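You operate a simulated robot arm through the tools that you are given. There is no shell and no other tool.

You are at the controls of a simulated robot arm. One attempt, no reset.

Task
Put some things from the white table away. At the end: the green wash tab from the white table is in the table drawer; the pink wash tab from the white table is in the table drawer; whatever was shut is shut again. Leave all else as you found it, and nothing knocked over (what rides in a drawer may roll over).

It is judged by the outcome, as a careful person would: the job done as asked, and still so three seconds after it is handed in. It fails if anything else is knocked over, pushed out of place, dropped, spilled or broken.

Robot
A 7-joint arm with a two-finger parallel gripper, fixed in place. Base frame: the origin is at the foot of the arm, x ahead of it, y to its left, z up. Units: m, degrees, N and s.
Its first joint turns from -132.0 to 132.0 degrees. Payload 3.91 kg.
The TCP is the grasp point between the finger pads, 0.03 m short of the fingertips. In the tool frame z runs along the fingers and y along their closing line. The gripper opens to 0.11 m. The fingers are 0.02 m wide and 0.01 m thick; the gripper's body (0.048 by 0.112 m) begins 0.055 m behind the TCP.
Orientation is told as [roll, pitch, yaw] about the base's x, y, z axes, in that order, counted from this pose: with the fingers straight down and closing along the base's y, the tool's x points along the base's -x, its y along +y and its z along -z.

Tools
- The arm moves only by the tool arm_command. Its argument "targets" is a list of rows, each a list of 3 entries, a list of its own where there are three numbers: the opening, from 0 (shut) to 1 (fully open), then the shift along the base's x, y, z in units of 200 mm (1.0 is 200 mm), then the turn, a rotation vector about the base's x, y, z in units of 120 degrees (1.0 is 120 degrees). In form: [[gripper, [dx, dy, dz], [rx, ry, rz]], ...]. A call has 1 to 20 rows; each row is the pose to reach, as a shift and turn from the pose commanded when the call began. A call with a number of a shift or a turn outside -1 to 1 is refused whole. A row lasts 0.2 s, in which the tool goes at most 0.05 m and 8.6 degrees; a call with a longer step from one row to the next is refused whole, and so is a gripper value outside its range. Where a pose cannot be reached the arm comes as near as it can. A force on the tool above 40 N (or 10 N above the force at the start of the call, whichever is more), or a blocked arm, ends the call early, and 0.2 s more pass. The fingers move at their own pace (about 0.108 m/s each) and stop on an object; they squeeze with about 25 N. The grip force told is the motor's: it shows also when the fingers shut on nothing. Time passes only in rows, and 0.2 s behind the last, so rows that repeat a pose let the fingers close. It gives the time, the measured TCP pose, the force on the tool (base axes), the opening and the grip force at its end, in the units of the frame above (readings bear some noise), with the torque about the TCP (base axes, N m) and any sound that the robot's microphone picked up, and new pictures: "pictures" is both (left out), scene, wrist or none.
- Cameras (640 x 400 px; columns grow to the right, rows downward): "scene" is fixed at [0.2192, -0.4993, 1.4027]; the picture's right is [0.96, -0.27, 0.00], its down [-0.12, -0.43, -0.90] and it looks along [0.24, 0.86, -0.44] (base axes); focal length 366 px, centre (320, 200). "wrist" rides on the gripper at [0.072, 0.017, -0.103] in the tool frame; the picture's right is [-0.23, 0.97, 0.00], its down [-0.76, -0.18, -0.62] and it looks along [-0.61, -0.14, 0.78] (tool axes); focal length 222 px, centre (320, 200). There is no depth. A picture from a camera that has moved, and an enlarged one, comes with that camera's place and axes in the base frame and with its lens.
- inspect(camera, box): a new picture of the part [left, top, right, bottom] of that camera's present view, enlarged. The clock stands still meanwhile.
- sign_off(): hands the job in; it is judged then, once.

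Places have to be worked out from the pictures, the camera data and where the tool is seen. Open the gripper and draw the arm clear of the work before you hand the job in, unless the task says otherwise.

The tools are called after ">>>" by a JSON object that holds its "op" and its "data". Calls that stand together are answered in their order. arm_command: Moves the arm, as the interface text tells. Its arguments: {"type":"object","properties":{"targets":{"type":"array"},"pictures":{"type":"string","enum":["both","scene","wrist","none"]}},"required":["targets"]} The other tools are called the same way: inspect (camera, box) takes an enlarged picture of a part of a camera's view; sign_off () hands the job in.

At the start:

```text
clock: 0.0
eef_pos: [0.6294, 0.3834, 1.0997]
tool_rot: [0.0, 0.1, 0.0]
wrist_force: [0.0, 0.0, -0.2]
moment: [0.02, -0.03, 0.01]
grip_width: 0.11
grasp_force: 0.2
```

scene: 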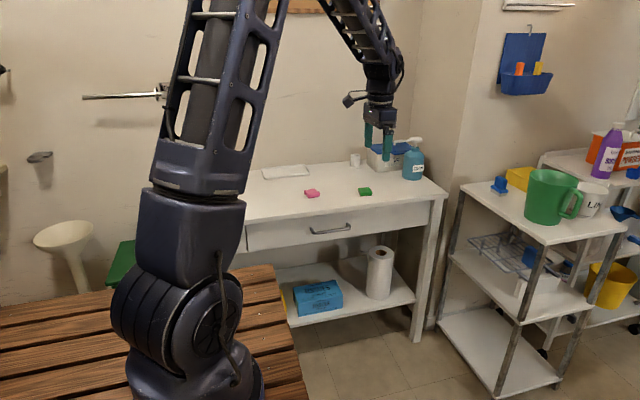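
wrist: 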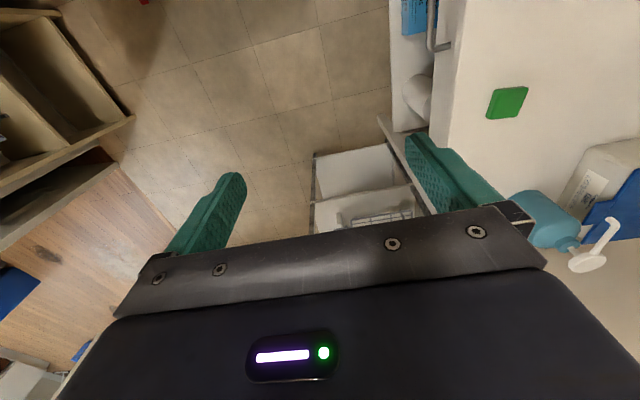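

I start by looking closer at the table, the tabs and the drawer before moving anything.

>>> {"op": "inspect", "data": {"camera": "scene", "box": [230, 130, 470, 280]}}

>>> {"op": "inspect", "data": {"camera": "wrist", "box": [380, 0, 640, 280]}}

```text
2.67 times, centred on (350, 205) of scene
camera zoom: at [0.2192, -0.4993, 1.4027], right [0.96, -0.27, 0.0], down [-0.12, -0.43, -0.9], along [0.24, 0.86, -0.44], focal length 977 px, centre (240, 187)
```

zoom: 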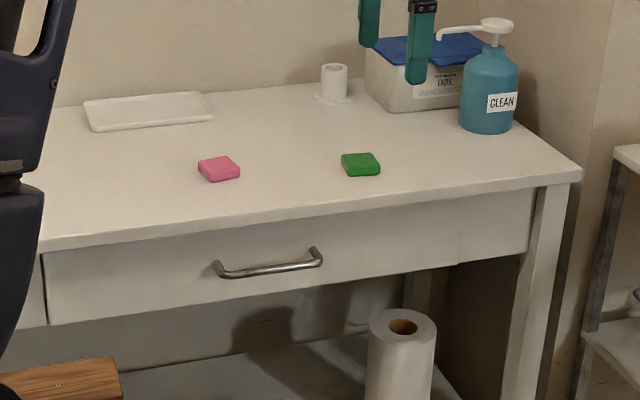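

```text
1.43 times, centred on (510, 140) of wrist
camera zoom: at [0.5554, 0.4012, 1.2019], right [0.23, 0.97, 0.0], down [0.76, -0.18, 0.62], along [0.61, -0.14, -0.78], focal length 317 px, centre (49, 286)
```

zoom: 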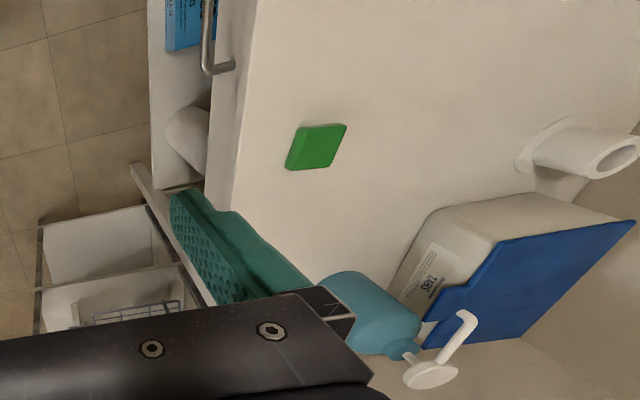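

Triangulating both views gives the green tab at about (0.729, 0.680), the pink one at about (0.527, 0.714), and the table top at about z 0.80 with its front edge at y≈0.60. The handle bar looks to be at about y 0.586, z 0.723, x 0.49–0.63. I back off a bit and tilt the tool toward the drawer front to see the handle better.

>>> {"op": "arm_command", "data": {"targets": [[1, [-0.045, -0.05, -0.09], [0.0625, 0, 0]], [1, [-0.09, -0.1, -0.18], [0.125, 0, 0]], [1, [-0.135, -0.15, -0.27], [0.1875, 0, 0]], [1, [-0.18, -0.2, -0.36], [0.25, 0, 0]], [1, [-0.225, -0.26, -0.45], [0.3125, 0, 0]], [1, [-0.27, -0.31, -0.55], [0.375, 0, 0]], [1, [-0.32, -0.36, -0.65], [0.4375, 0, 0]], [1, [-0.365, -0.415, -0.75], [0.5, 0, 0]]], "pictures": "both"}}

```text
clock: 1.8
eef_pos: [0.5535, 0.3028, 0.9475]
tool_rot: [60.0, 0.1, 0.1]
wrist_force: [-0.7, 0.3, 0.3]
moment: [-0.03, 0.0, -0.05]
grip_width: 0.1098
grasp_force: 0.0
camera wrist: at [0.4808, 0.2214, 1.0122], right [0.23, 0.49, 0.84], down [0.76, -0.63, 0.16], along [0.61, 0.61, -0.51], focal length 222 px, centre (320, 200)
```

scene: 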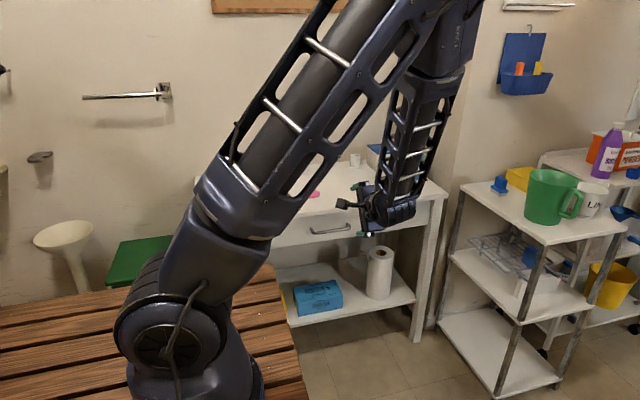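
wrist: 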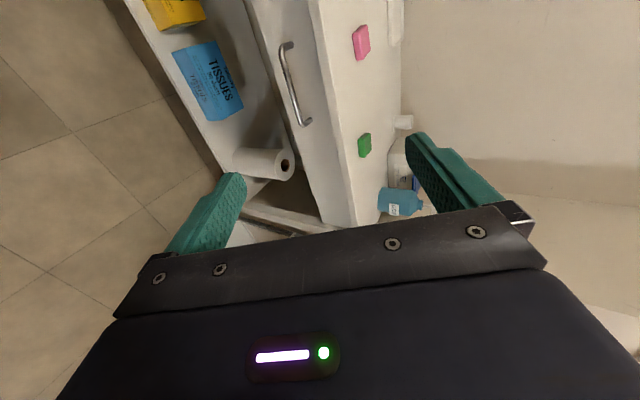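

The tilted pose was reached and the wrist camera now sees the whole handle and both tabs. I enlarge this view to measure them.

>>> {"op": "inspect", "data": {"camera": "wrist", "box": [220, 20, 420, 145]}}

>>> {"op": "inspect", "data": {"camera": "scene", "box": [260, 150, 460, 275]}}

```text
3.20 times, centred on (320, 82) of wrist
camera zoom: at [0.4808, 0.2214, 1.0122], right [0.23, 0.49, 0.84], down [0.76, -0.63, 0.16], along [0.61, 0.61, -0.51], focal length 711 px, centre (320, 576)
```

zoom: 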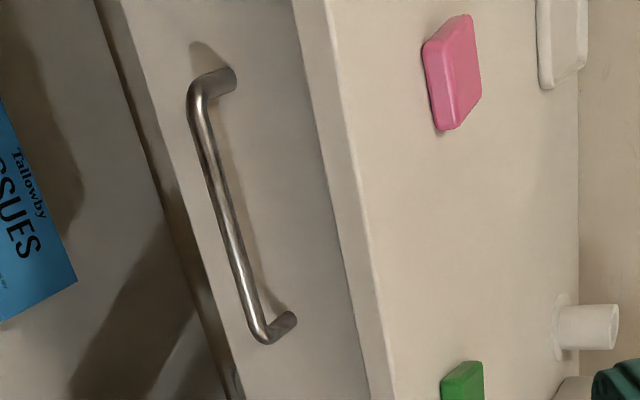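

```text
3.20 times, centred on (360, 212) of scene
camera zoom: at [0.2192, -0.4993, 1.4027], right [0.96, -0.27, 0.0], down [-0.12, -0.43, -0.9], along [0.24, 0.86, -0.44], focal length 1172 px, centre (192, 160)
```

zoom: 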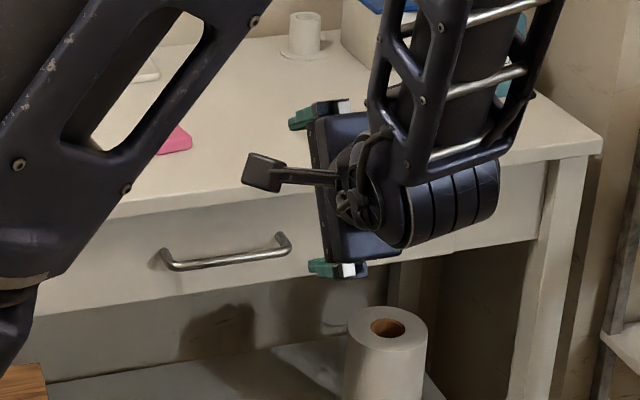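

The bar sits at about y 0.578, z 0.723, x 0.50–0.635. The drawer front is at y≈0.613 and the table top overhangs to y≈0.597 at z 0.78–0.80. I'll grip the bar with the fingers horizontal and closing vertically, so I go to a pre-grasp in front of it.

>>> {"op": "arm_command", "data": {"targets": [[0.55, [0.011, 0.114, -0.148], [0.0417, 0, 0]], [0.55, [0.022, 0.228, -0.296], [0.0833, 0, 0]], [0.55, [0.034, 0.342, -0.444], [0.125, 0, 0]], [0.55, [0.045, 0.456, -0.592], [0.1667, 0, 0]], [0.55, [0.056, 0.57, -0.74], [0.2083, 0, 0]], [0.55, [0.0675, 0.685, -0.8875], [0.25, 0, 0]]], "pictures": "both"}}

```text
clock: 3.2
eef_pos: [0.5677, 0.4387, 0.7731]
tool_rot: [90.1, -0.1, 0.0]
wrist_force: [0.2, -0.2, 0.3]
moment: [-0.03, 0.02, 0.02]
grip_width: 0.0605
grasp_force: 0.0
camera wrist: at [0.4949, 0.3354, 0.7886], right [0.23, 0.0, 0.97], down [0.76, -0.62, -0.18], along [0.61, 0.78, -0.14], focal length 222 px, centre (320, 200)
```

scene: 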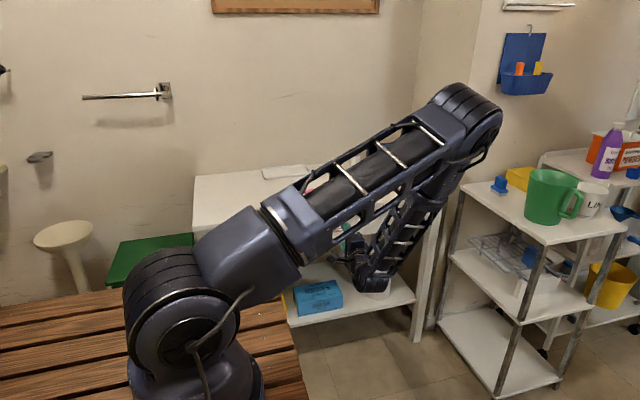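
wrist: 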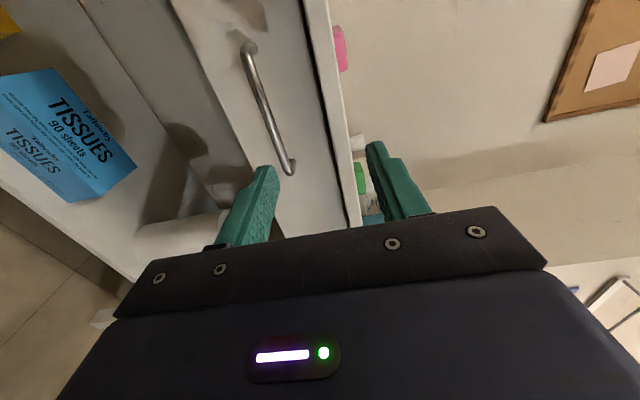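

The fingers are horizontal and level with the handle. I enlarge the wrist view to fix the bar height before going in.

>>> {"op": "inspect", "data": {"camera": "wrist", "box": [200, 20, 440, 170]}}

```text
2.67 times, centred on (320, 95) of wrist
camera zoom: at [0.4949, 0.3354, 0.7886], right [0.23, 0.0, 0.97], down [0.76, -0.62, -0.18], along [0.61, 0.78, -0.14], focal length 592 px, centre (320, 480)
```

zoom: 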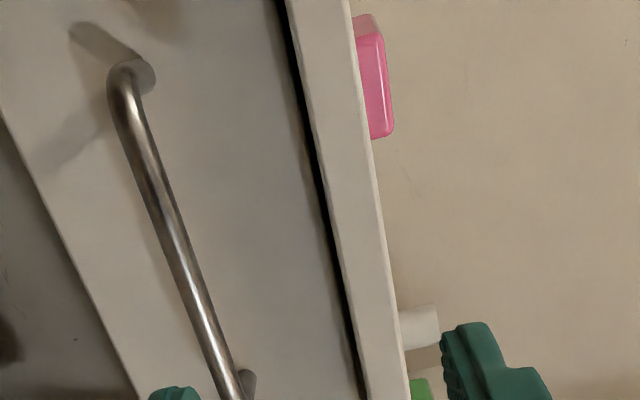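

The bar's axis works out at about y 0.585, z 0.717, with the drawer front near y 0.617. I drop to that height and move forward to TCP y≈0.572, stopping short of the drawer front.

>>> {"op": "arm_command", "data": {"targets": [[0.55, [0, 0.08, -0.14], [0, 0, 0]], [0.55, [0, 0.16, -0.28], [0, 0, 0]], [0.55, [0, 0.28, -0.28], [0, 0, 0]], [0.55, [0, 0.4, -0.28], [0, 0, 0]], [0.55, [0, 0.5, -0.28], [0, 0, 0]], [0.55, [0, 0.59, -0.28], [0, 0, 0]], [0.55, [0, 0.665, -0.28], [0, 0, 0]]], "pictures": "both"}}

```text
clock: 4.8
eef_pos: [0.5676, 0.5728, 0.7148]
tool_rot: [90.0, 0.0, 0.1]
wrist_force: [-0.6, 0.5, -0.4]
moment: [0.0, -0.01, 0.02]
grip_width: 0.0606
grasp_force: 0.0
camera wrist: at [0.4942, 0.4682, 0.7313], right [0.23, 0.0, 0.97], down [0.76, -0.62, -0.18], along [0.61, 0.78, -0.14], focal length 222 px, centre (320, 200)
```

scene: 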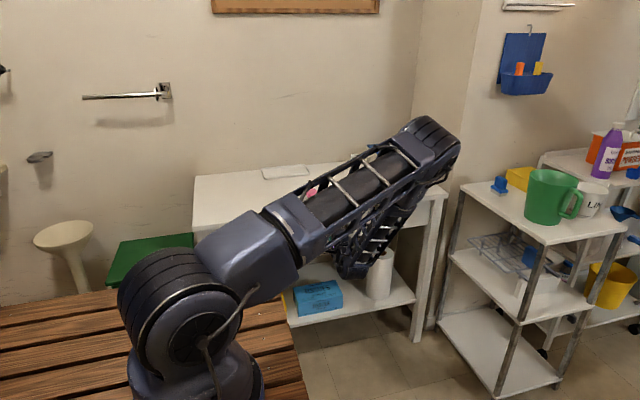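
wrist: 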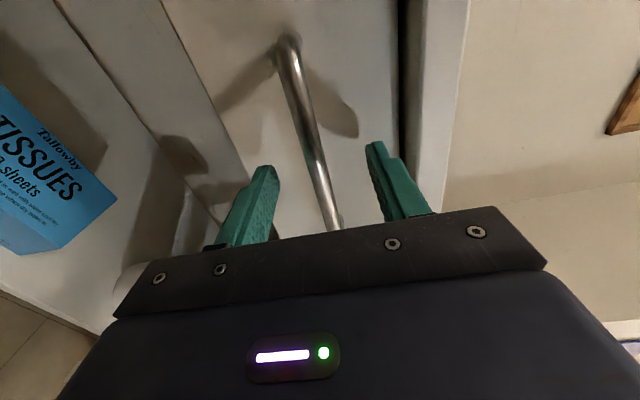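

The bar runs between the two fingers, centred to within a few millimetres. I close the gripper on it.

>>> {"op": "arm_command", "data": {"targets": [[0.3, [0, 0, 0], [0, 0, 0]], [0.15, [0, 0, 0], [0, 0, 0]], [0, [0, 0, 0], [0, 0, 0]], [0, [0, 0, 0], [0, 0, 0]]], "pictures": "wrist"}}

```text
clock: 5.8
eef_pos: [0.567, 0.5717, 0.7145]
tool_rot: [90.0, 0.0, -0.1]
wrist_force: [-0.3, 1.6, -1.4]
moment: [0.0, -0.02, -0.03]
grip_width: 0.0116
grasp_force: 45.3
camera wrist: at [0.4942, 0.468, 0.7312], right [0.23, 0.0, 0.97], down [0.76, -0.62, -0.18], along [0.61, 0.78, -0.14], focal length 222 px, centre (320, 200)
```

wrist: 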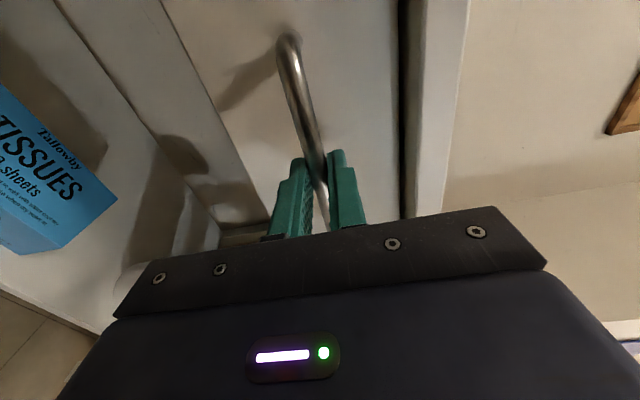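

The bar is gripped (11.6 mm, solid force). I pull the drawer slowly toward −y for 0.1 m and check the force.

>>> {"op": "arm_command", "data": {"targets": [[0, [0, -0.05, 0], [0, 0, 0]], [0, [0, -0.12, 0], [0, 0, 0]], [0, [0, -0.2, 0], [0, 0, 0]], [0, [0, -0.28, 0], [0, 0, 0]], [0, [0, -0.36, 0], [0, 0, 0]], [0, [0, -0.44, 0], [0, 0, 0]], [0, [0, -0.5, 0], [0, 0, 0]]], "pictures": "both"}}

```text
clock: 7.4
eef_pos: [0.5685, 0.4721, 0.7151]
tool_rot: [90.0, 0.2, 0.1]
wrist_force: [-34.5, -0.3, -18.7]
moment: [-0.29, -0.01, 0.77]
grip_width: 0.0117
grasp_force: 44.7
camera wrist: at [0.4958, 0.3671, 0.7315], right [0.23, 0.0, 0.97], down [0.76, -0.62, -0.18], along [0.61, 0.78, -0.14], focal length 222 px, centre (320, 200)
```

scene: 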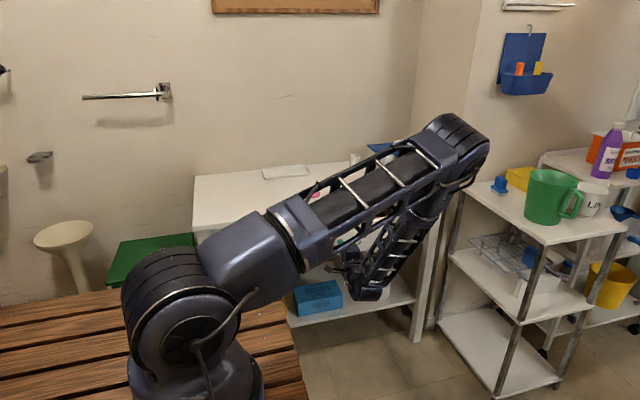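
wrist: 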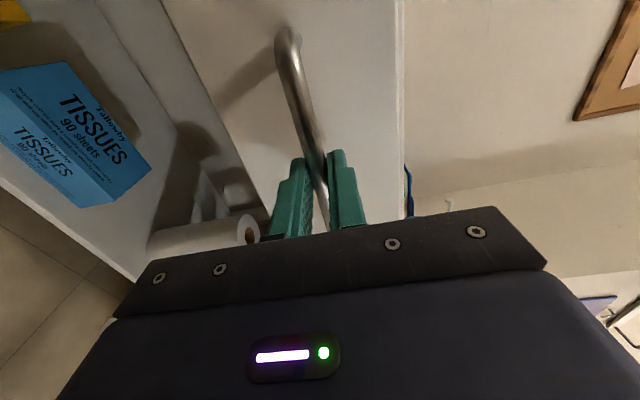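

The drawer slides freely, but a sideways load of −35 N in x has built up from small misalignment. I shift the command a millimetre or two to relieve it before pulling further.

>>> {"op": "arm_command", "data": {"targets": [[0, [-0.005, 0, -0.003], [0, 0, 0]], [0, [-0.005, 0, -0.003], [0, 0, 0]]], "pictures": "none"}}

```text
clock: 8.0
eef_pos: [0.5688, 0.4721, 0.7144]
tool_rot: [89.9, 0.0, -0.1]
wrist_force: [-25.7, -1.3, -9.8]
moment: [-0.22, 0.0, 1.07]
grip_width: 0.0115
grasp_force: 44.7
```

The load drops by about 9 N per millimetre. I trim x a further 2.8 mm and z 0.6 mm.

>>> {"op": "arm_command", "data": {"targets": [[0, [-0.007, 0, -0.002], [0, 0, 0]], [0, [-0.014, 0, -0.003], [0, 0, 0]], [0, [-0.014, 0, -0.003], [0, 0, 0]]], "pictures": "none"}}

```text
clock: 8.8
eef_pos: [0.5689, 0.4702, 0.7154]
tool_rot: [90.1, -0.1, -0.2]
wrist_force: [19.4, 1.2, -5.8]
moment: [-0.08, 0.06, -0.24]
grip_width: 0.0115
grasp_force: 45.1
```

The x load has now gone over to +19 N, so I give back 1.2 mm and pull another 0.06 m.

>>> {"op": "arm_command", "data": {"targets": [[0, [0.006, 0, -0.002], [0, 0, 0]], [0, [0.006, -0.06, -0.002], [0, 0, 0]], [0, [0.006, -0.12, -0.002], [0, 0, 0]], [0, [0.006, -0.18, -0.002], [0, 0, 0]], [0, [0.006, -0.24, -0.002], [0, 0, 0]], [0, [0.006, -0.3, -0.002], [0, 0, 0]]], "pictures": "scene"}}

```text
clock: 10.2
eef_pos: [0.5677, 0.4114, 0.7147]
tool_rot: [90.2, 0.0, 0.0]
wrist_force: [30.4, 1.0, 19.2]
moment: [0.31, 0.03, -0.22]
grip_width: 0.0116
grasp_force: 45.0
```

scene: 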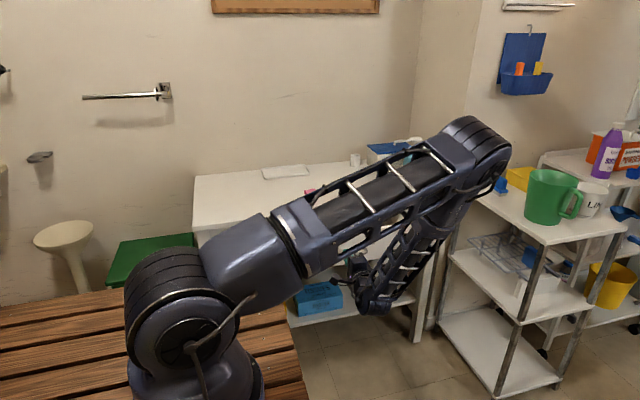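

Load is now +30 N in x and +19 N in z, so I trim +1.8 mm in x and +1.2 mm in z, hold, and read again before pulling more.

>>> {"op": "arm_command", "data": {"targets": [[0, [0.009, 0, 0.006], [0, 0, 0]], [0, [0.009, 0, 0.006], [0, 0, 0]], [0, [0.009, -0.06, 0.006], [0, 0, 0]], [0, [0.009, -0.12, 0.006], [0, 0, 0]], [0, [0.009, -0.18, 0.006], [0, 0, 0]]], "pictures": "none"}}

```text
clock: 11.4
eef_pos: [0.5679, 0.3749, 0.715]
tool_rot: [90.0, 0.0, 0.1]
wrist_force: [0.2, 0.5, 1.9]
moment: [0.03, -0.06, -1.22]
grip_width: 0.0118
grasp_force: 45.2
```

Forces are near zero now and the drawer is about 0.197 m open. I pull another 0.035 m.

>>> {"op": "arm_command", "data": {"targets": [[0, [0, -0.06, 0], [0, 0, 0]], [0, [0, -0.12, 0], [0, 0, 0]], [0, [0, -0.175, 0], [0, 0, 0]]], "pictures": "both"}}

```text
clock: 12.2
eef_pos: [0.5685, 0.3403, 0.7151]
tool_rot: [90.1, 0.0, 0.2]
wrist_force: [-8.5, 0.0, 23.5]
moment: [0.38, 0.0, 1.01]
grip_width: 0.0117
grasp_force: 45.3
camera wrist: at [0.4954, 0.2372, 0.7309], right [0.23, 0.0, 0.97], down [0.76, -0.62, -0.18], along [0.61, 0.78, -0.14], focal length 222 px, centre (320, 200)
```

scene: 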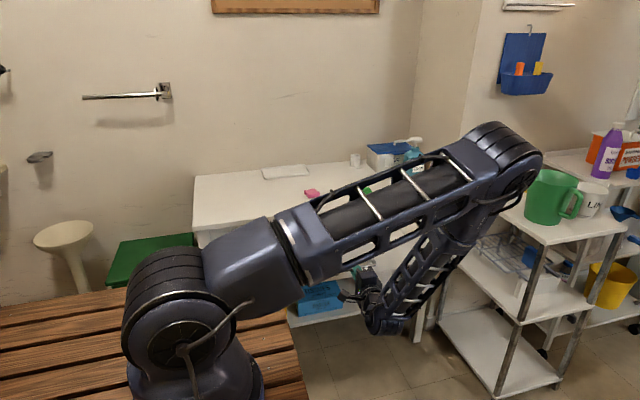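
wrist: 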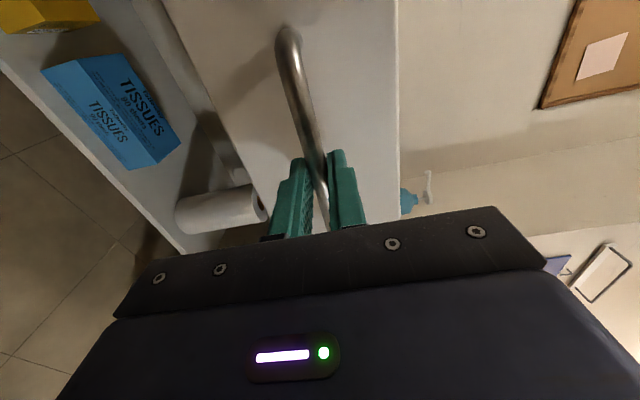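

The drawer is about 0.23 m open, leaving roughly 0.19 m of access ahead of the table edge. I release the handle and back straight off.

>>> {"op": "arm_command", "data": {"targets": [[0, [0, 0, 0.006], [0, 0, 0]], [0.3, [0, 0, 0.006], [0, 0, 0]], [0.55, [0, 0, 0.006], [0, 0, 0]], [0.55, [0, 0, 0.006], [0, 0, 0]], [0.55, [0, -0.1, 0.006], [0, 0, 0]], [0.55, [0, -0.2, 0.006], [0, 0, 0]], [0.55, [0, -0.3, 0.006], [0, 0, 0]], [0.55, [0, -0.4, 0.006], [0, 0, 0]]], "pictures": "both"}}

```text
clock: 14.0
eef_pos: [0.5695, 0.2601, 0.7171]
tool_rot: [90.0, -0.1, 0.0]
wrist_force: [0.0, 0.6, 0.4]
moment: [-0.01, -0.01, -0.01]
grip_width: 0.0607
grasp_force: 0.1
camera wrist: at [0.4967, 0.1571, 0.7334], right [0.23, 0.0, 0.97], down [0.76, -0.62, -0.18], along [0.61, 0.78, -0.14], focal length 222 px, centre (320, 200)
```

scene: 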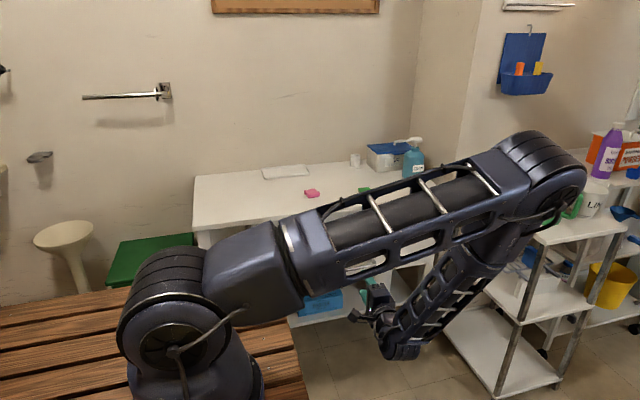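
wrist: 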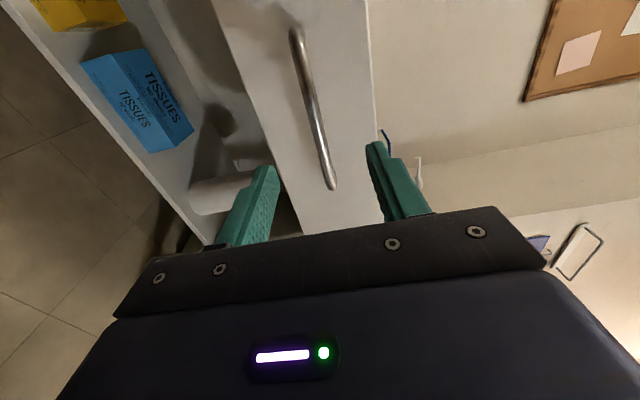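

Handle released cleanly. I rise 0.19 m in front of the drawer and turn the tool back to straight down.

>>> {"op": "arm_command", "data": {"targets": [[0.55, [0, 0, 0.2], [0, 0, 0]], [0.55, [0, 0, 0.42], [0, 0, 0]], [0.55, [0, 0, 0.64], [-0.06, 0, 0]], [0.55, [0, 0, 0.8], [-0.13, 0, 0]], [0.55, [0, 0, 0.95], [-0.2, 0, 0]], [0.55, [0, 0, 1.0], [-0.27, 0, 0]], [0.55, [0, 0, 1.0], [-0.34, 0, 0]], [0.55, [0, 0, 1.0], [-0.41, 0, 0]], [0.55, [0, 0, 1.0], [-0.48, 0, 0]], [0.55, [0, 0, 1.0], [-0.55, 0, 0]], [0.55, [0, 0, 1.0], [-0.62, 0, 0]], [0.55, [0, 0, 1.0], [-0.69, 0, 0]], [0.55, [0, 0, 1.0], [-0.75, 0, 0]]], "pictures": "both"}}

```text
clock: 16.8
eef_pos: [0.5692, 0.2605, 0.9161]
tool_rot: [0.0, -0.1, 0.0]
wrist_force: [-0.5, -1.3, 0.6]
moment: [0.03, 0.01, 0.03]
grip_width: 0.0605
grasp_force: 0.1
camera wrist: at [0.4959, 0.2778, 1.0192], right [0.23, 0.97, 0.0], down [0.76, -0.18, 0.62], along [0.61, -0.14, -0.78], focal length 222 px, centre (320, 200)
```

scene: 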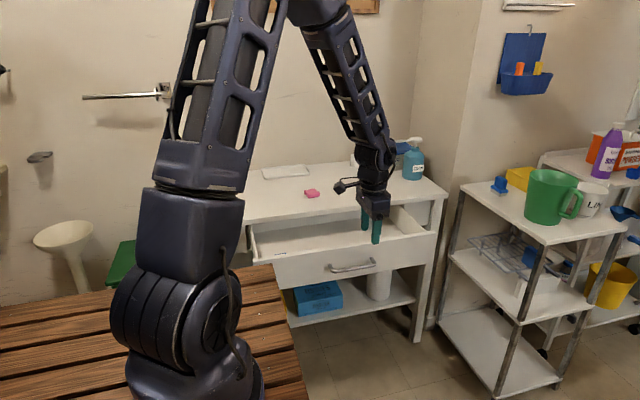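
wrist: 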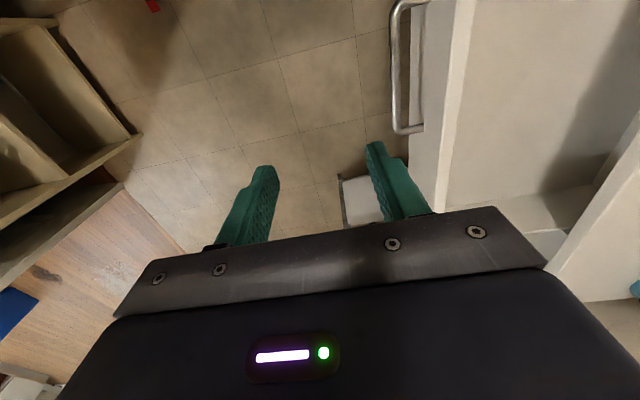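

The drawer is open and the tool points down again. I look into the drawer and at the tabs from the scene camera.

>>> {"op": "inspect", "data": {"camera": "scene", "box": [230, 150, 470, 300]}}

>>> {"op": "arm_command", "data": {"targets": [[0.55, [-0.05, 0.24, 0.1], [0, 0, 0]], [0.55, [-0.1, 0.48, 0.2], [0, 0, 0]], [0.55, [-0.15, 0.72, 0.3], [0, 0, 0]], [0.55, [-0.2, 0.95, 0.4], [0, 0, 0]]], "pictures": "both"}}

```text
2.67 times, centred on (350, 225) of scene
camera zoom: at [0.2192, -0.4993, 1.4027], right [0.96, -0.27, 0.0], down [-0.12, -0.43, -0.9], along [0.24, 0.86, -0.44], focal length 977 px, centre (240, 133)
```

zoom: 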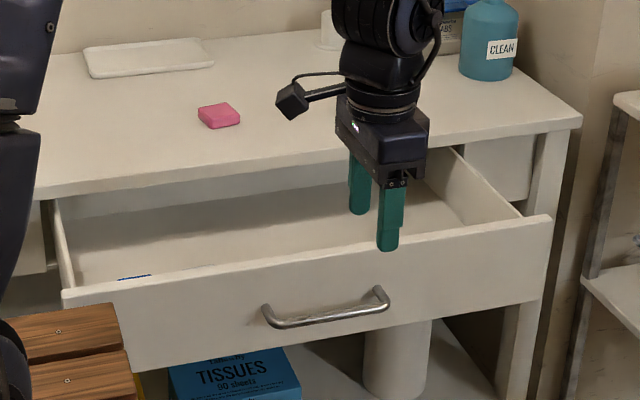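

```text
refused: row 1 steps farther than a row can; nothing moved
```

There is something small and blue at the left front of the drawer, and the rest looks empty. The last move was refused for step size, so I resend it in shorter steps toward the pink tab.

>>> {"op": "arm_command", "data": {"targets": [[0.55, [-0.04, 0.19, 0.08], [0, 0, 0]], [0.55, [-0.08, 0.38, 0.16], [0, 0, 0]], [0.55, [-0.12, 0.57, 0.24], [0, 0, 0]], [0.55, [-0.16, 0.76, 0.32], [0, 0, 0]], [0.55, [-0.21, 0.95, 0.4], [0, 0, 0]]], "pictures": "both"}}

```text
clock: 18.0
eef_pos: [0.528, 0.4492, 0.9966]
tool_rot: [-0.1, 0.0, -0.1]
wrist_force: [1.2, -0.6, -0.3]
moment: [0.02, 0.02, -0.01]
grip_width: 0.0606
grasp_force: 0.1
camera wrist: at [0.4552, 0.4669, 1.099], right [0.23, 0.97, 0.0], down [0.76, -0.18, 0.62], along [0.61, -0.14, -0.78], focal length 222 px, centre (320, 200)
```

scene: 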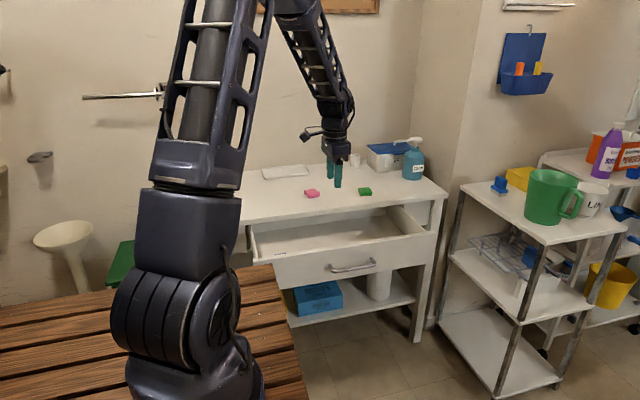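
wrist: 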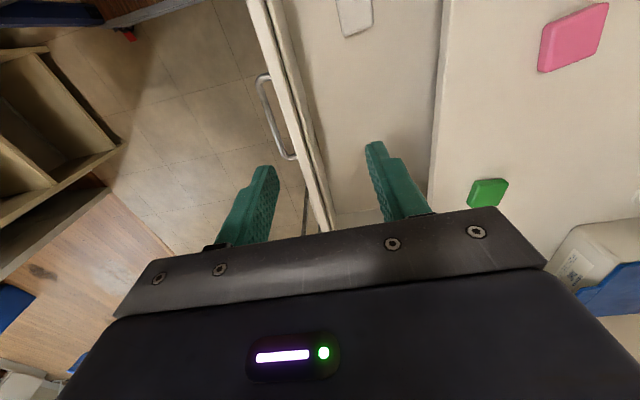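

Now both tabs and something white in the drawer are visible in the wrist view. I enlarge to see their orientation and what lies in the drawer.

>>> {"op": "inspect", "data": {"camera": "wrist", "box": [420, 0, 640, 220]}}

>>> {"op": "inspect", "data": {"camera": "wrist", "box": [240, 0, 450, 130]}}

>>> {"op": "inspect", "data": {"camera": "scene", "box": [230, 160, 450, 290]}}

```text
1.82 times, centred on (530, 110) of wrist
camera zoom: at [0.4552, 0.4669, 1.099], right [0.23, 0.97, 0.0], down [0.76, -0.18, 0.62], along [0.61, -0.14, -0.78], focal length 404 px, centre (-62, 364)
```

zoom: 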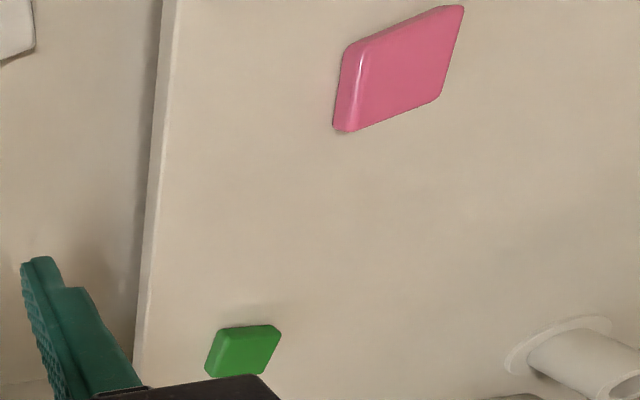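

```text
3.05 times, centred on (345, 65) of wrist
camera zoom: at [0.4552, 0.4669, 1.099], right [0.23, 0.97, 0.0], down [0.76, -0.18, 0.62], along [0.61, -0.14, -0.78], focal length 677 px, centre (244, 611)
```

zoom: 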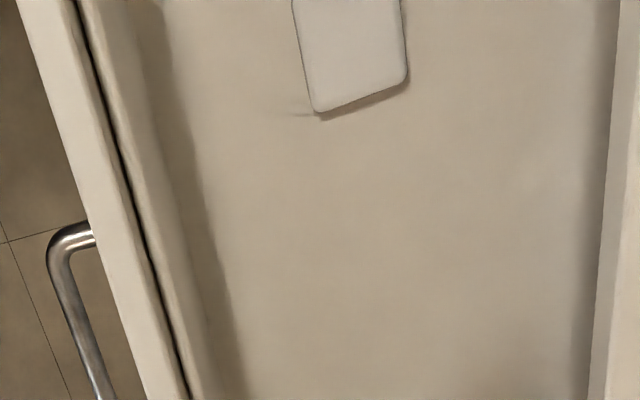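

```text
2.91 times, centred on (340, 225) of scene
camera zoom: at [0.2192, -0.4993, 1.4027], right [0.96, -0.27, 0.0], down [-0.12, -0.43, -0.9], along [0.24, 0.86, -0.44], focal length 1065 px, centre (262, 127)
```

zoom: 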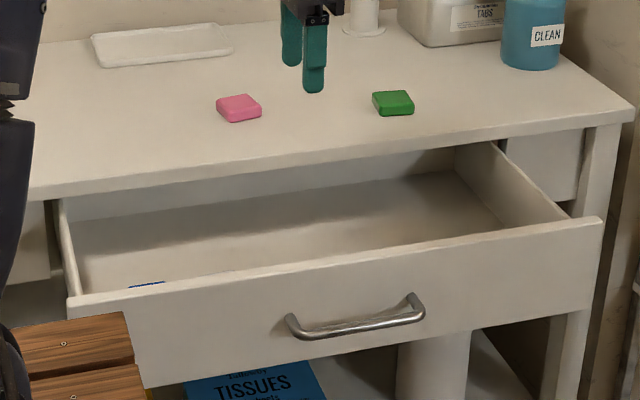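

The drawer's free zone is x > 0.5 (the white item sits at x < 0.46). The pink tab is about 43 mm square, centred near (0.529, 0.718) and turned about 10°. I move over toward it and yaw to match.

>>> {"op": "arm_command", "data": {"targets": [[0.7, [0.0, 0.2, -0.03], [0, 0, 0.0166]], [0.8, [0.0, 0.4, -0.06], [0, 0, 0.0333]], [0.8, [0.0, 0.6, -0.09], [0, 0, 0.05]], [0.8, [0.0, 0.8, -0.12], [0, 0, 0.0666]], [0.8, [0.0, 1.0, -0.15], [0, 0, 0.0833]]], "pictures": "none"}}

>>> {"op": "arm_command", "data": {"targets": [[0.8, [0.0, 0.12, -0.1], [0, 0, 0]], [0.8, [0.0, 0.24, -0.2], [0, 0, 0]], [0.8, [0.0, 0.345, -0.3], [0, 0, 0]]], "pictures": "both"}}

```text
clock: 19.2
eef_pos: [0.5267, 0.648, 0.9673]
tool_rot: [0.0, 0.0, 10.0]
wrist_force: [-0.5, 0.1, 1.2]
moment: [-0.02, -0.01, -0.01]
grip_width: 0.088
grasp_force: 0.1
```

```text
clock: 20.0
eef_pos: [0.5251, 0.7182, 0.9099]
tool_rot: [-0.1, 0.1, 10.0]
wrist_force: [0.4, 0.5, -0.7]
moment: [0.0, 0.02, -0.02]
grip_width: 0.0881
grasp_force: 0.0
camera wrist: at [0.4508, 0.722, 1.0122], right [0.06, 1.0, 0.0], down [0.78, -0.04, 0.62], along [0.62, -0.03, -0.78], focal length 222 px, centre (320, 200)
```

scene: 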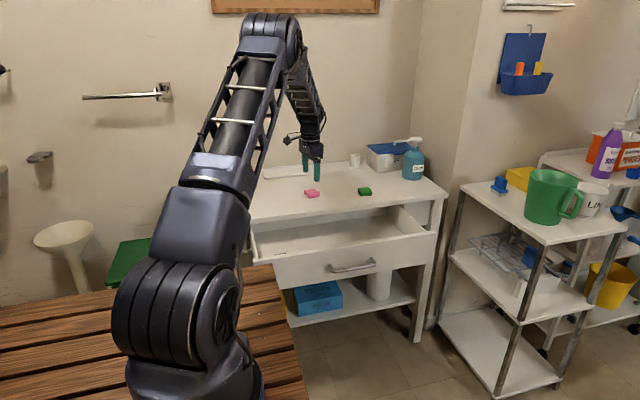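
wrist: 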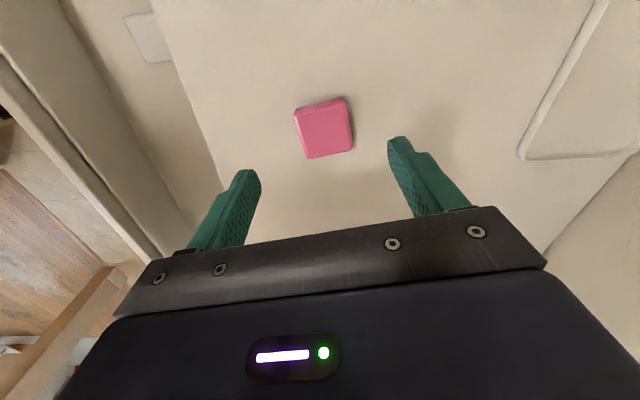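

The pink tab is nearly centred below the fingers. I enlarge to refine its centre and angle.

>>> {"op": "inspect", "data": {"camera": "wrist", "box": [240, 60, 400, 160]}}

```text
4.00 times, centred on (320, 110) of wrist
camera zoom: at [0.4508, 0.722, 1.0122], right [0.06, 1.0, 0.0], down [0.78, -0.04, 0.62], along [0.62, -0.03, -0.78], focal length 888 px, centre (320, 560)
```

zoom: 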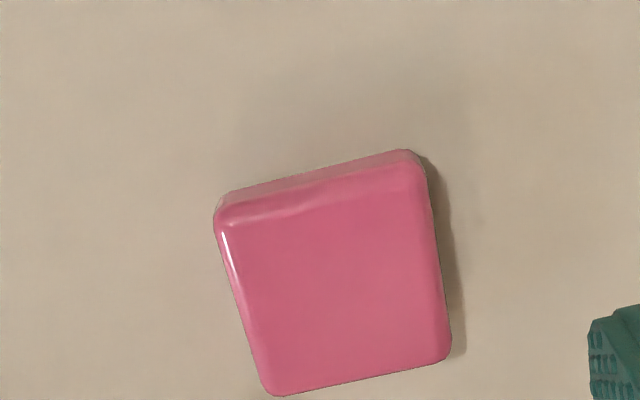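

The pink tab is 44 mm square, centred near (0.530, 0.722) at 10°, matching the tool's yaw. I centre over it and descend until the fingertips are about 10 mm above the table.

>>> {"op": "arm_command", "data": {"targets": [[0.8, [0.02, 0.02, -0.1], [0, 0, 0]], [0.8, [0.02, 0.02, -0.2], [0, 0, 0]], [0.8, [0.02, 0.02, -0.29], [0, 0, 0]], [0.8, [0.02, 0.02, -0.35], [0, 0, 0]]], "pictures": "both"}}

```text
clock: 21.0
eef_pos: [0.5284, 0.7258, 0.8369]
tool_rot: [0.0, 0.0, 10.0]
wrist_force: [-0.2, 0.2, 0.7]
moment: [0.01, 0.0, 0.01]
grip_width: 0.0877
grasp_force: 0.1
camera wrist: at [0.4536, 0.7286, 0.9391], right [0.05, 1.0, 0.0], down [0.78, -0.04, 0.62], along [0.62, -0.03, -0.78], focal length 222 px, centre (320, 200)
```

scene: 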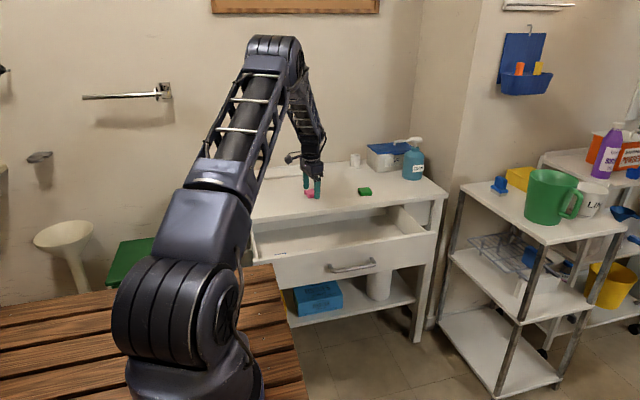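
wrist: 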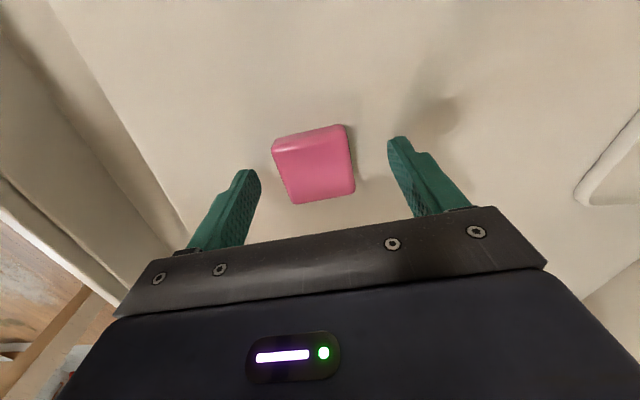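

The tab now lies between the fingers. I check the fingertip height above the table in enlarged views.

>>> {"op": "inspect", "data": {"camera": "scene", "box": [270, 150, 350, 200]}}

>>> {"op": "inspect", "data": {"camera": "wrist", "box": [200, 90, 480, 240]}}

```text
8.00 times, centred on (310, 175) of scene
camera zoom: at [0.2192, -0.4993, 1.4027], right [0.96, -0.27, 0.0], down [-0.12, -0.43, -0.9], along [0.24, 0.86, -0.44], focal length 2930 px, centre (400, 400)
```

zoom: 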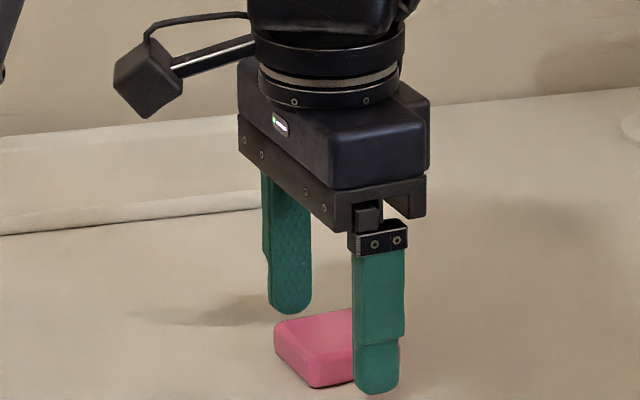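

```text
2.29 times, centred on (340, 165) of wrist
camera zoom: at [0.4536, 0.7286, 0.9391], right [0.05, 1.0, 0.0], down [0.78, -0.04, 0.62], along [0.62, -0.03, -0.78], focal length 508 px, centre (274, 280)
```

zoom: 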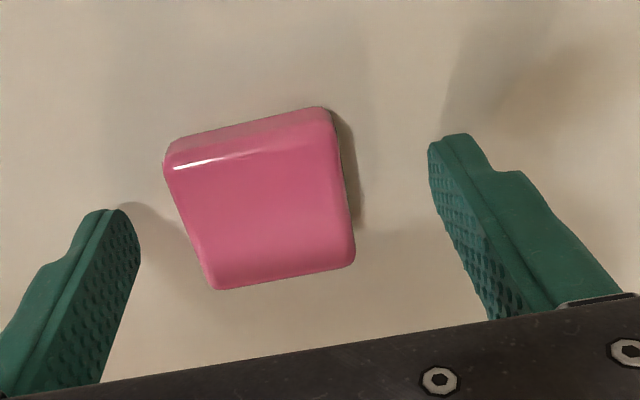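

The tips hover a few millimetres above the table and the tab is about 3 mm off to −y of centre. I correct that and lower in small steps, watching the force.

>>> {"op": "arm_command", "data": {"targets": [[0.8, [0, -0.015, 0], [0, 0, 0]], [0.8, [0, -0.015, -0.01], [0, 0, 0]], [0.8, [0, -0.015, -0.015], [0, 0, 0]], [0.8, [0, -0.015, -0.02], [0, 0, 0]]], "pictures": "none"}}

>>> {"op": "inspect", "data": {"camera": "scene", "box": [290, 170, 338, 200]}}

```text
clock: 22.0
eef_pos: [0.5293, 0.7209, 0.8333]
tool_rot: [0.1, 0.1, 9.9]
wrist_force: [-0.3, -0.2, 0.2]
moment: [0.0, 0.0, 0.01]
grip_width: 0.0882
grasp_force: 0.1
```

```text
13.33 times, centred on (314, 185) of scene
camera zoom: at [0.2192, -0.4993, 1.4027], right [0.96, -0.27, 0.0], down [-0.12, -0.43, -0.9], along [0.24, 0.86, -0.44], focal length 4883 px, centre (400, 400)
```

zoom: 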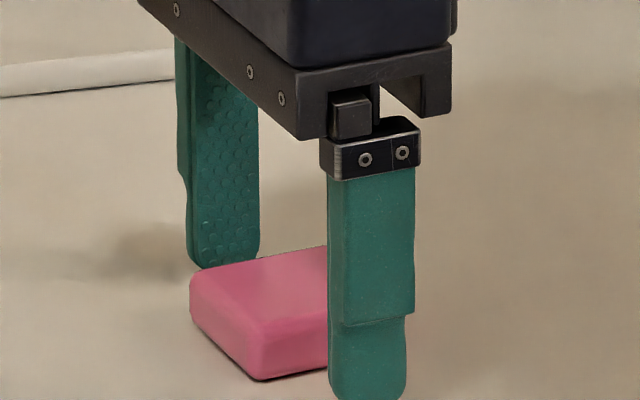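

No contact yet at TCP z 0.833. I lower 2 mm more and then close gently on the tab.

>>> {"op": "arm_command", "data": {"targets": [[0.8, [0, 0, -0.005], [0, 0, 0]], [0.8, [0, 0, -0.01], [0, 0, 0]]], "pictures": "none"}}

```text
clock: 22.6
eef_pos: [0.5298, 0.7215, 0.8308]
tool_rot: [0.0, 0.0, 10.0]
wrist_force: [0.7, -0.3, -1.3]
moment: [0.01, -0.01, 0.0]
grip_width: 0.088
grasp_force: 0.1
```

Still no contact. I close the fingers on the pink tab.

>>> {"op": "arm_command", "data": {"targets": [[0.6, [0, 0, 0], [0, 0, 0]], [0.45, [0, 0, 0], [0, 0, 0]], [0.3, [0, 0, 0], [0, 0, 0]], [0.3, [0, 0, 0], [0, 0, 0]]], "pictures": "wrist"}}

```text
clock: 23.6
eef_pos: [0.5296, 0.7208, 0.8295]
tool_rot: [0.0, 0.0, 10.0]
wrist_force: [-0.1, 0.4, 0.5]
moment: [-0.02, -0.02, 0.04]
grip_width: 0.0465
grasp_force: 24.7
camera wrist: at [0.4549, 0.7246, 0.9334], right [0.05, 1.0, 0.0], down [0.78, -0.04, 0.62], along [0.62, -0.03, -0.78], focal length 222 px, centre (320, 200)
```

wrist: 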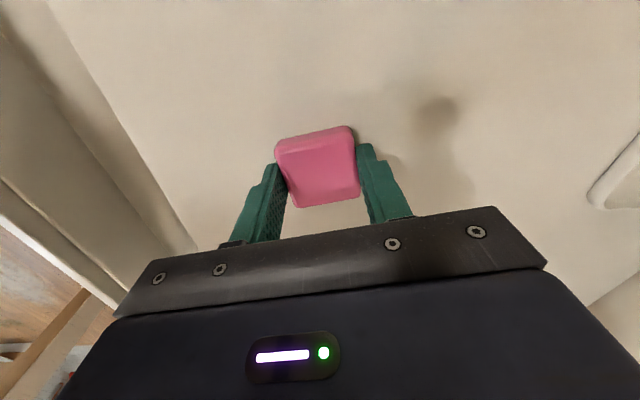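

The pink tab is held (46 mm, 25 N). I lift it 0.12 m and start carrying it toward the open drawer.

>>> {"op": "arm_command", "data": {"targets": [[0.2, [0, 0, 0.03], [0, 0, 0]], [0.2, [0, 0, 0.12], [0, 0, 0]], [0.2, [0, 0, 0.3], [0, 0, 0]], [0.2, [0, 0, 0.5], [0, 0, 0]], [0.2, [0.08, -0.18, 0.6], [0, 0, -0.0208]], [0.2, [0.16, -0.38, 0.6], [0, 0, -0.0416]], [0.2, [0.24, -0.58, 0.6], [0, 0, -0.0625]], [0.2, [0.32, -0.78, 0.6], [0, 0, -0.0833]], [0.2, [0.36, -0.96, 0.6], [0, 0, -0.0833]]], "pictures": "both"}}

```text
clock: 25.6
eef_pos: [0.6026, 0.5313, 0.9527]
tool_rot: [0.0, 0.0, 0.0]
wrist_force: [-0.3, 0.4, -0.4]
moment: [-0.04, 0.01, 0.0]
grip_width: 0.0222
grasp_force: 0.1
camera wrist: at [0.5298, 0.5475, 1.0558], right [0.23, 0.97, 0.0], down [0.76, -0.18, 0.62], along [0.61, -0.14, -0.78], focal length 222 px, centre (320, 200)
```

scene: 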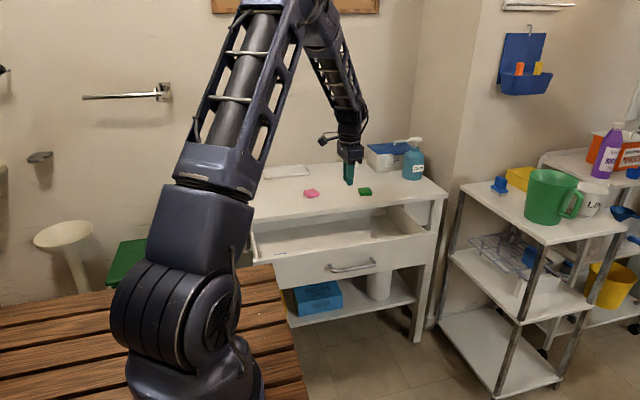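
wrist: 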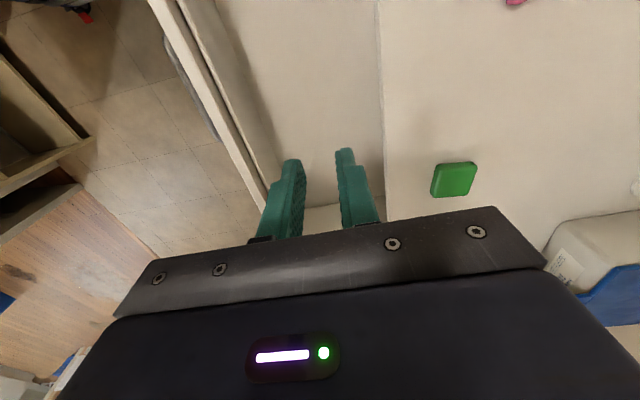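

The grip opening reads 22 mm, so the tab slipped out early in the lift. It still seems to be lying at its place on the table. I check where it is now.

>>> {"op": "inspect", "data": {"camera": "scene", "box": [270, 160, 400, 240]}}

>>> {"op": "inspect", "data": {"camera": "wrist", "box": [380, 100, 540, 220]}}

```text
4.92 times, centred on (335, 200) of scene
camera zoom: at [0.2192, -0.4993, 1.4027], right [0.96, -0.27, 0.0], down [-0.12, -0.43, -0.9], along [0.24, 0.86, -0.44], focal length 1803 px, centre (246, 200)
```

zoom: 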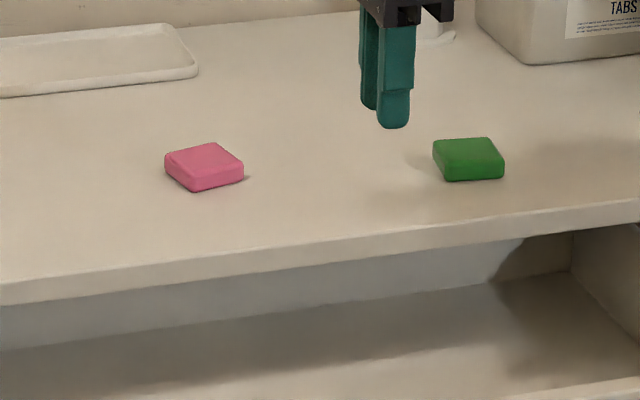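

```text
3.33 times, centred on (460, 160) of wrist
camera zoom: at [0.5298, 0.5475, 1.0558], right [0.23, 0.97, 0.0], down [0.76, -0.18, 0.62], along [0.61, -0.14, -0.78], focal length 740 px, centre (-147, 333)
```

zoom: 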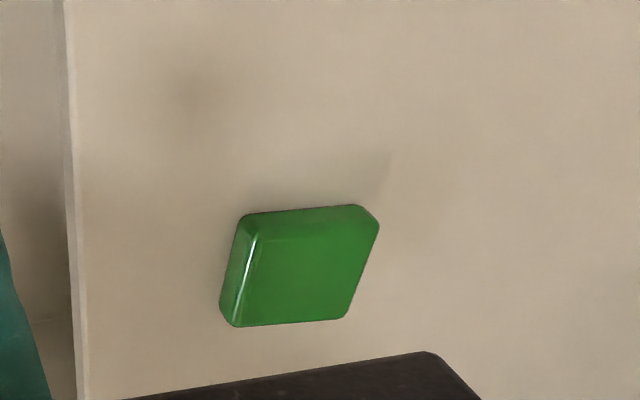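

The pink tab still lies flat where it was, only released. My grip was too high on its rounded edge, so I go back above it, reopen, and will take it lower this time.

>>> {"op": "arm_command", "data": {"targets": [[0.4, [-0.072, 0.19, 0], [0, 0, 0.0167]], [0.6, [-0.144, 0.38, 0], [0, 0, 0.0333]], [0.8, [-0.216, 0.57, 0], [0, 0, 0.05]], [0.8, [-0.288, 0.76, -0.05], [0, 0, 0.0667]], [0.8, [-0.36, 0.95, -0.15], [0, 0, 0.0833]], [0.8, [-0.36, 0.95, -0.22], [0, 0, 0.0833]]], "pictures": "wrist"}}

>>> {"op": "inspect", "data": {"camera": "wrist", "box": [240, 60, 400, 160]}}

```text
clock: 27.0
eef_pos: [0.529, 0.7201, 0.9075]
tool_rot: [0.0, 0.1, 10.0]
wrist_force: [-0.8, -0.8, 0.9]
moment: [0.04, -0.01, 0.0]
grip_width: 0.0882
grasp_force: 0.0
camera wrist: at [0.4552, 0.7237, 1.01], right [0.05, 1.0, 0.0], down [0.78, -0.04, 0.62], along [0.62, -0.03, -0.78], focal length 222 px, centre (320, 200)
```

wrist: 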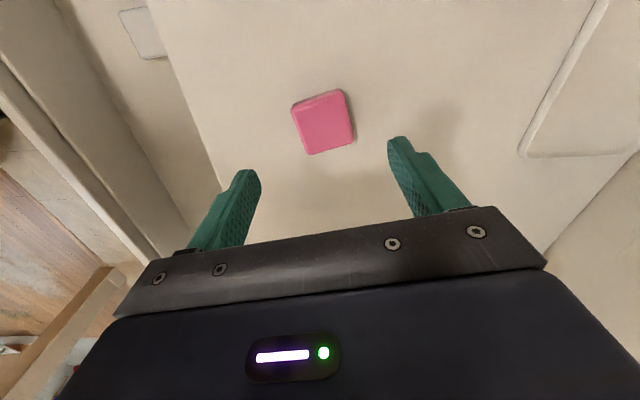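

```text
4.00 times, centred on (320, 110) of wrist
camera zoom: at [0.4552, 0.7237, 1.01], right [0.05, 1.0, 0.0], down [0.78, -0.04, 0.62], along [0.62, -0.03, -0.78], focal length 888 px, centre (320, 560)
```

zoom: 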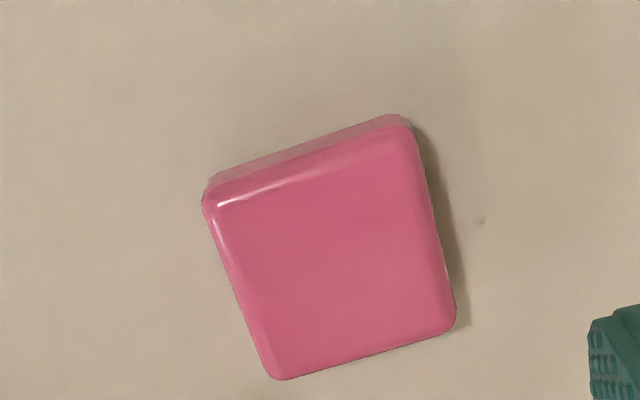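

The tab turned slightly, now at about 14.5°, centre (0.529, 0.724). I match the yaw, descend to z≈0.829, and then feel for the table in small steps.

>>> {"op": "arm_command", "data": {"targets": [[0.8, [0, 0.018, -0.1], [0, 0, 0.0188]], [0.8, [0, 0.018, -0.2], [0, 0, 0.0375]], [0.8, [0, 0.018, -0.3], [0, 0, 0.0375]], [0.8, [0, 0.018, -0.36], [0, 0, 0.0375]], [0.8, [0, 0.018, -0.39], [0, 0, 0.0375]], [0.8, [0, 0.018, -0.4], [0, 0, 0.0375]]], "pictures": "none"}}

>>> {"op": "arm_command", "data": {"targets": [[0.8, [0, 0, -0.005], [0, 0, 0]], [0.8, [0, 0, -0.01], [0, 0, 0]]], "pictures": "none"}}

```text
clock: 28.4
eef_pos: [0.5294, 0.7238, 0.8301]
tool_rot: [0.2, -0.1, 14.5]
wrist_force: [-4.7, -3.8, 32.2]
moment: [-1.7, -0.01, -0.27]
grip_width: 0.089
grasp_force: 1.0
```

```text
clock: 28.8
eef_pos: [0.5299, 0.723, 0.8291]
tool_rot: [0.2, -0.2, 14.5]
wrist_force: [-5.3, -6.0, 9.9]
moment: [-0.67, 0.15, -0.29]
grip_width: 0.0897
grasp_force: 1.9
stopped in row 1: the force on the tool passed its limit at 46 N (the readings are from after the stop); the commanded pose is now the measured one
```

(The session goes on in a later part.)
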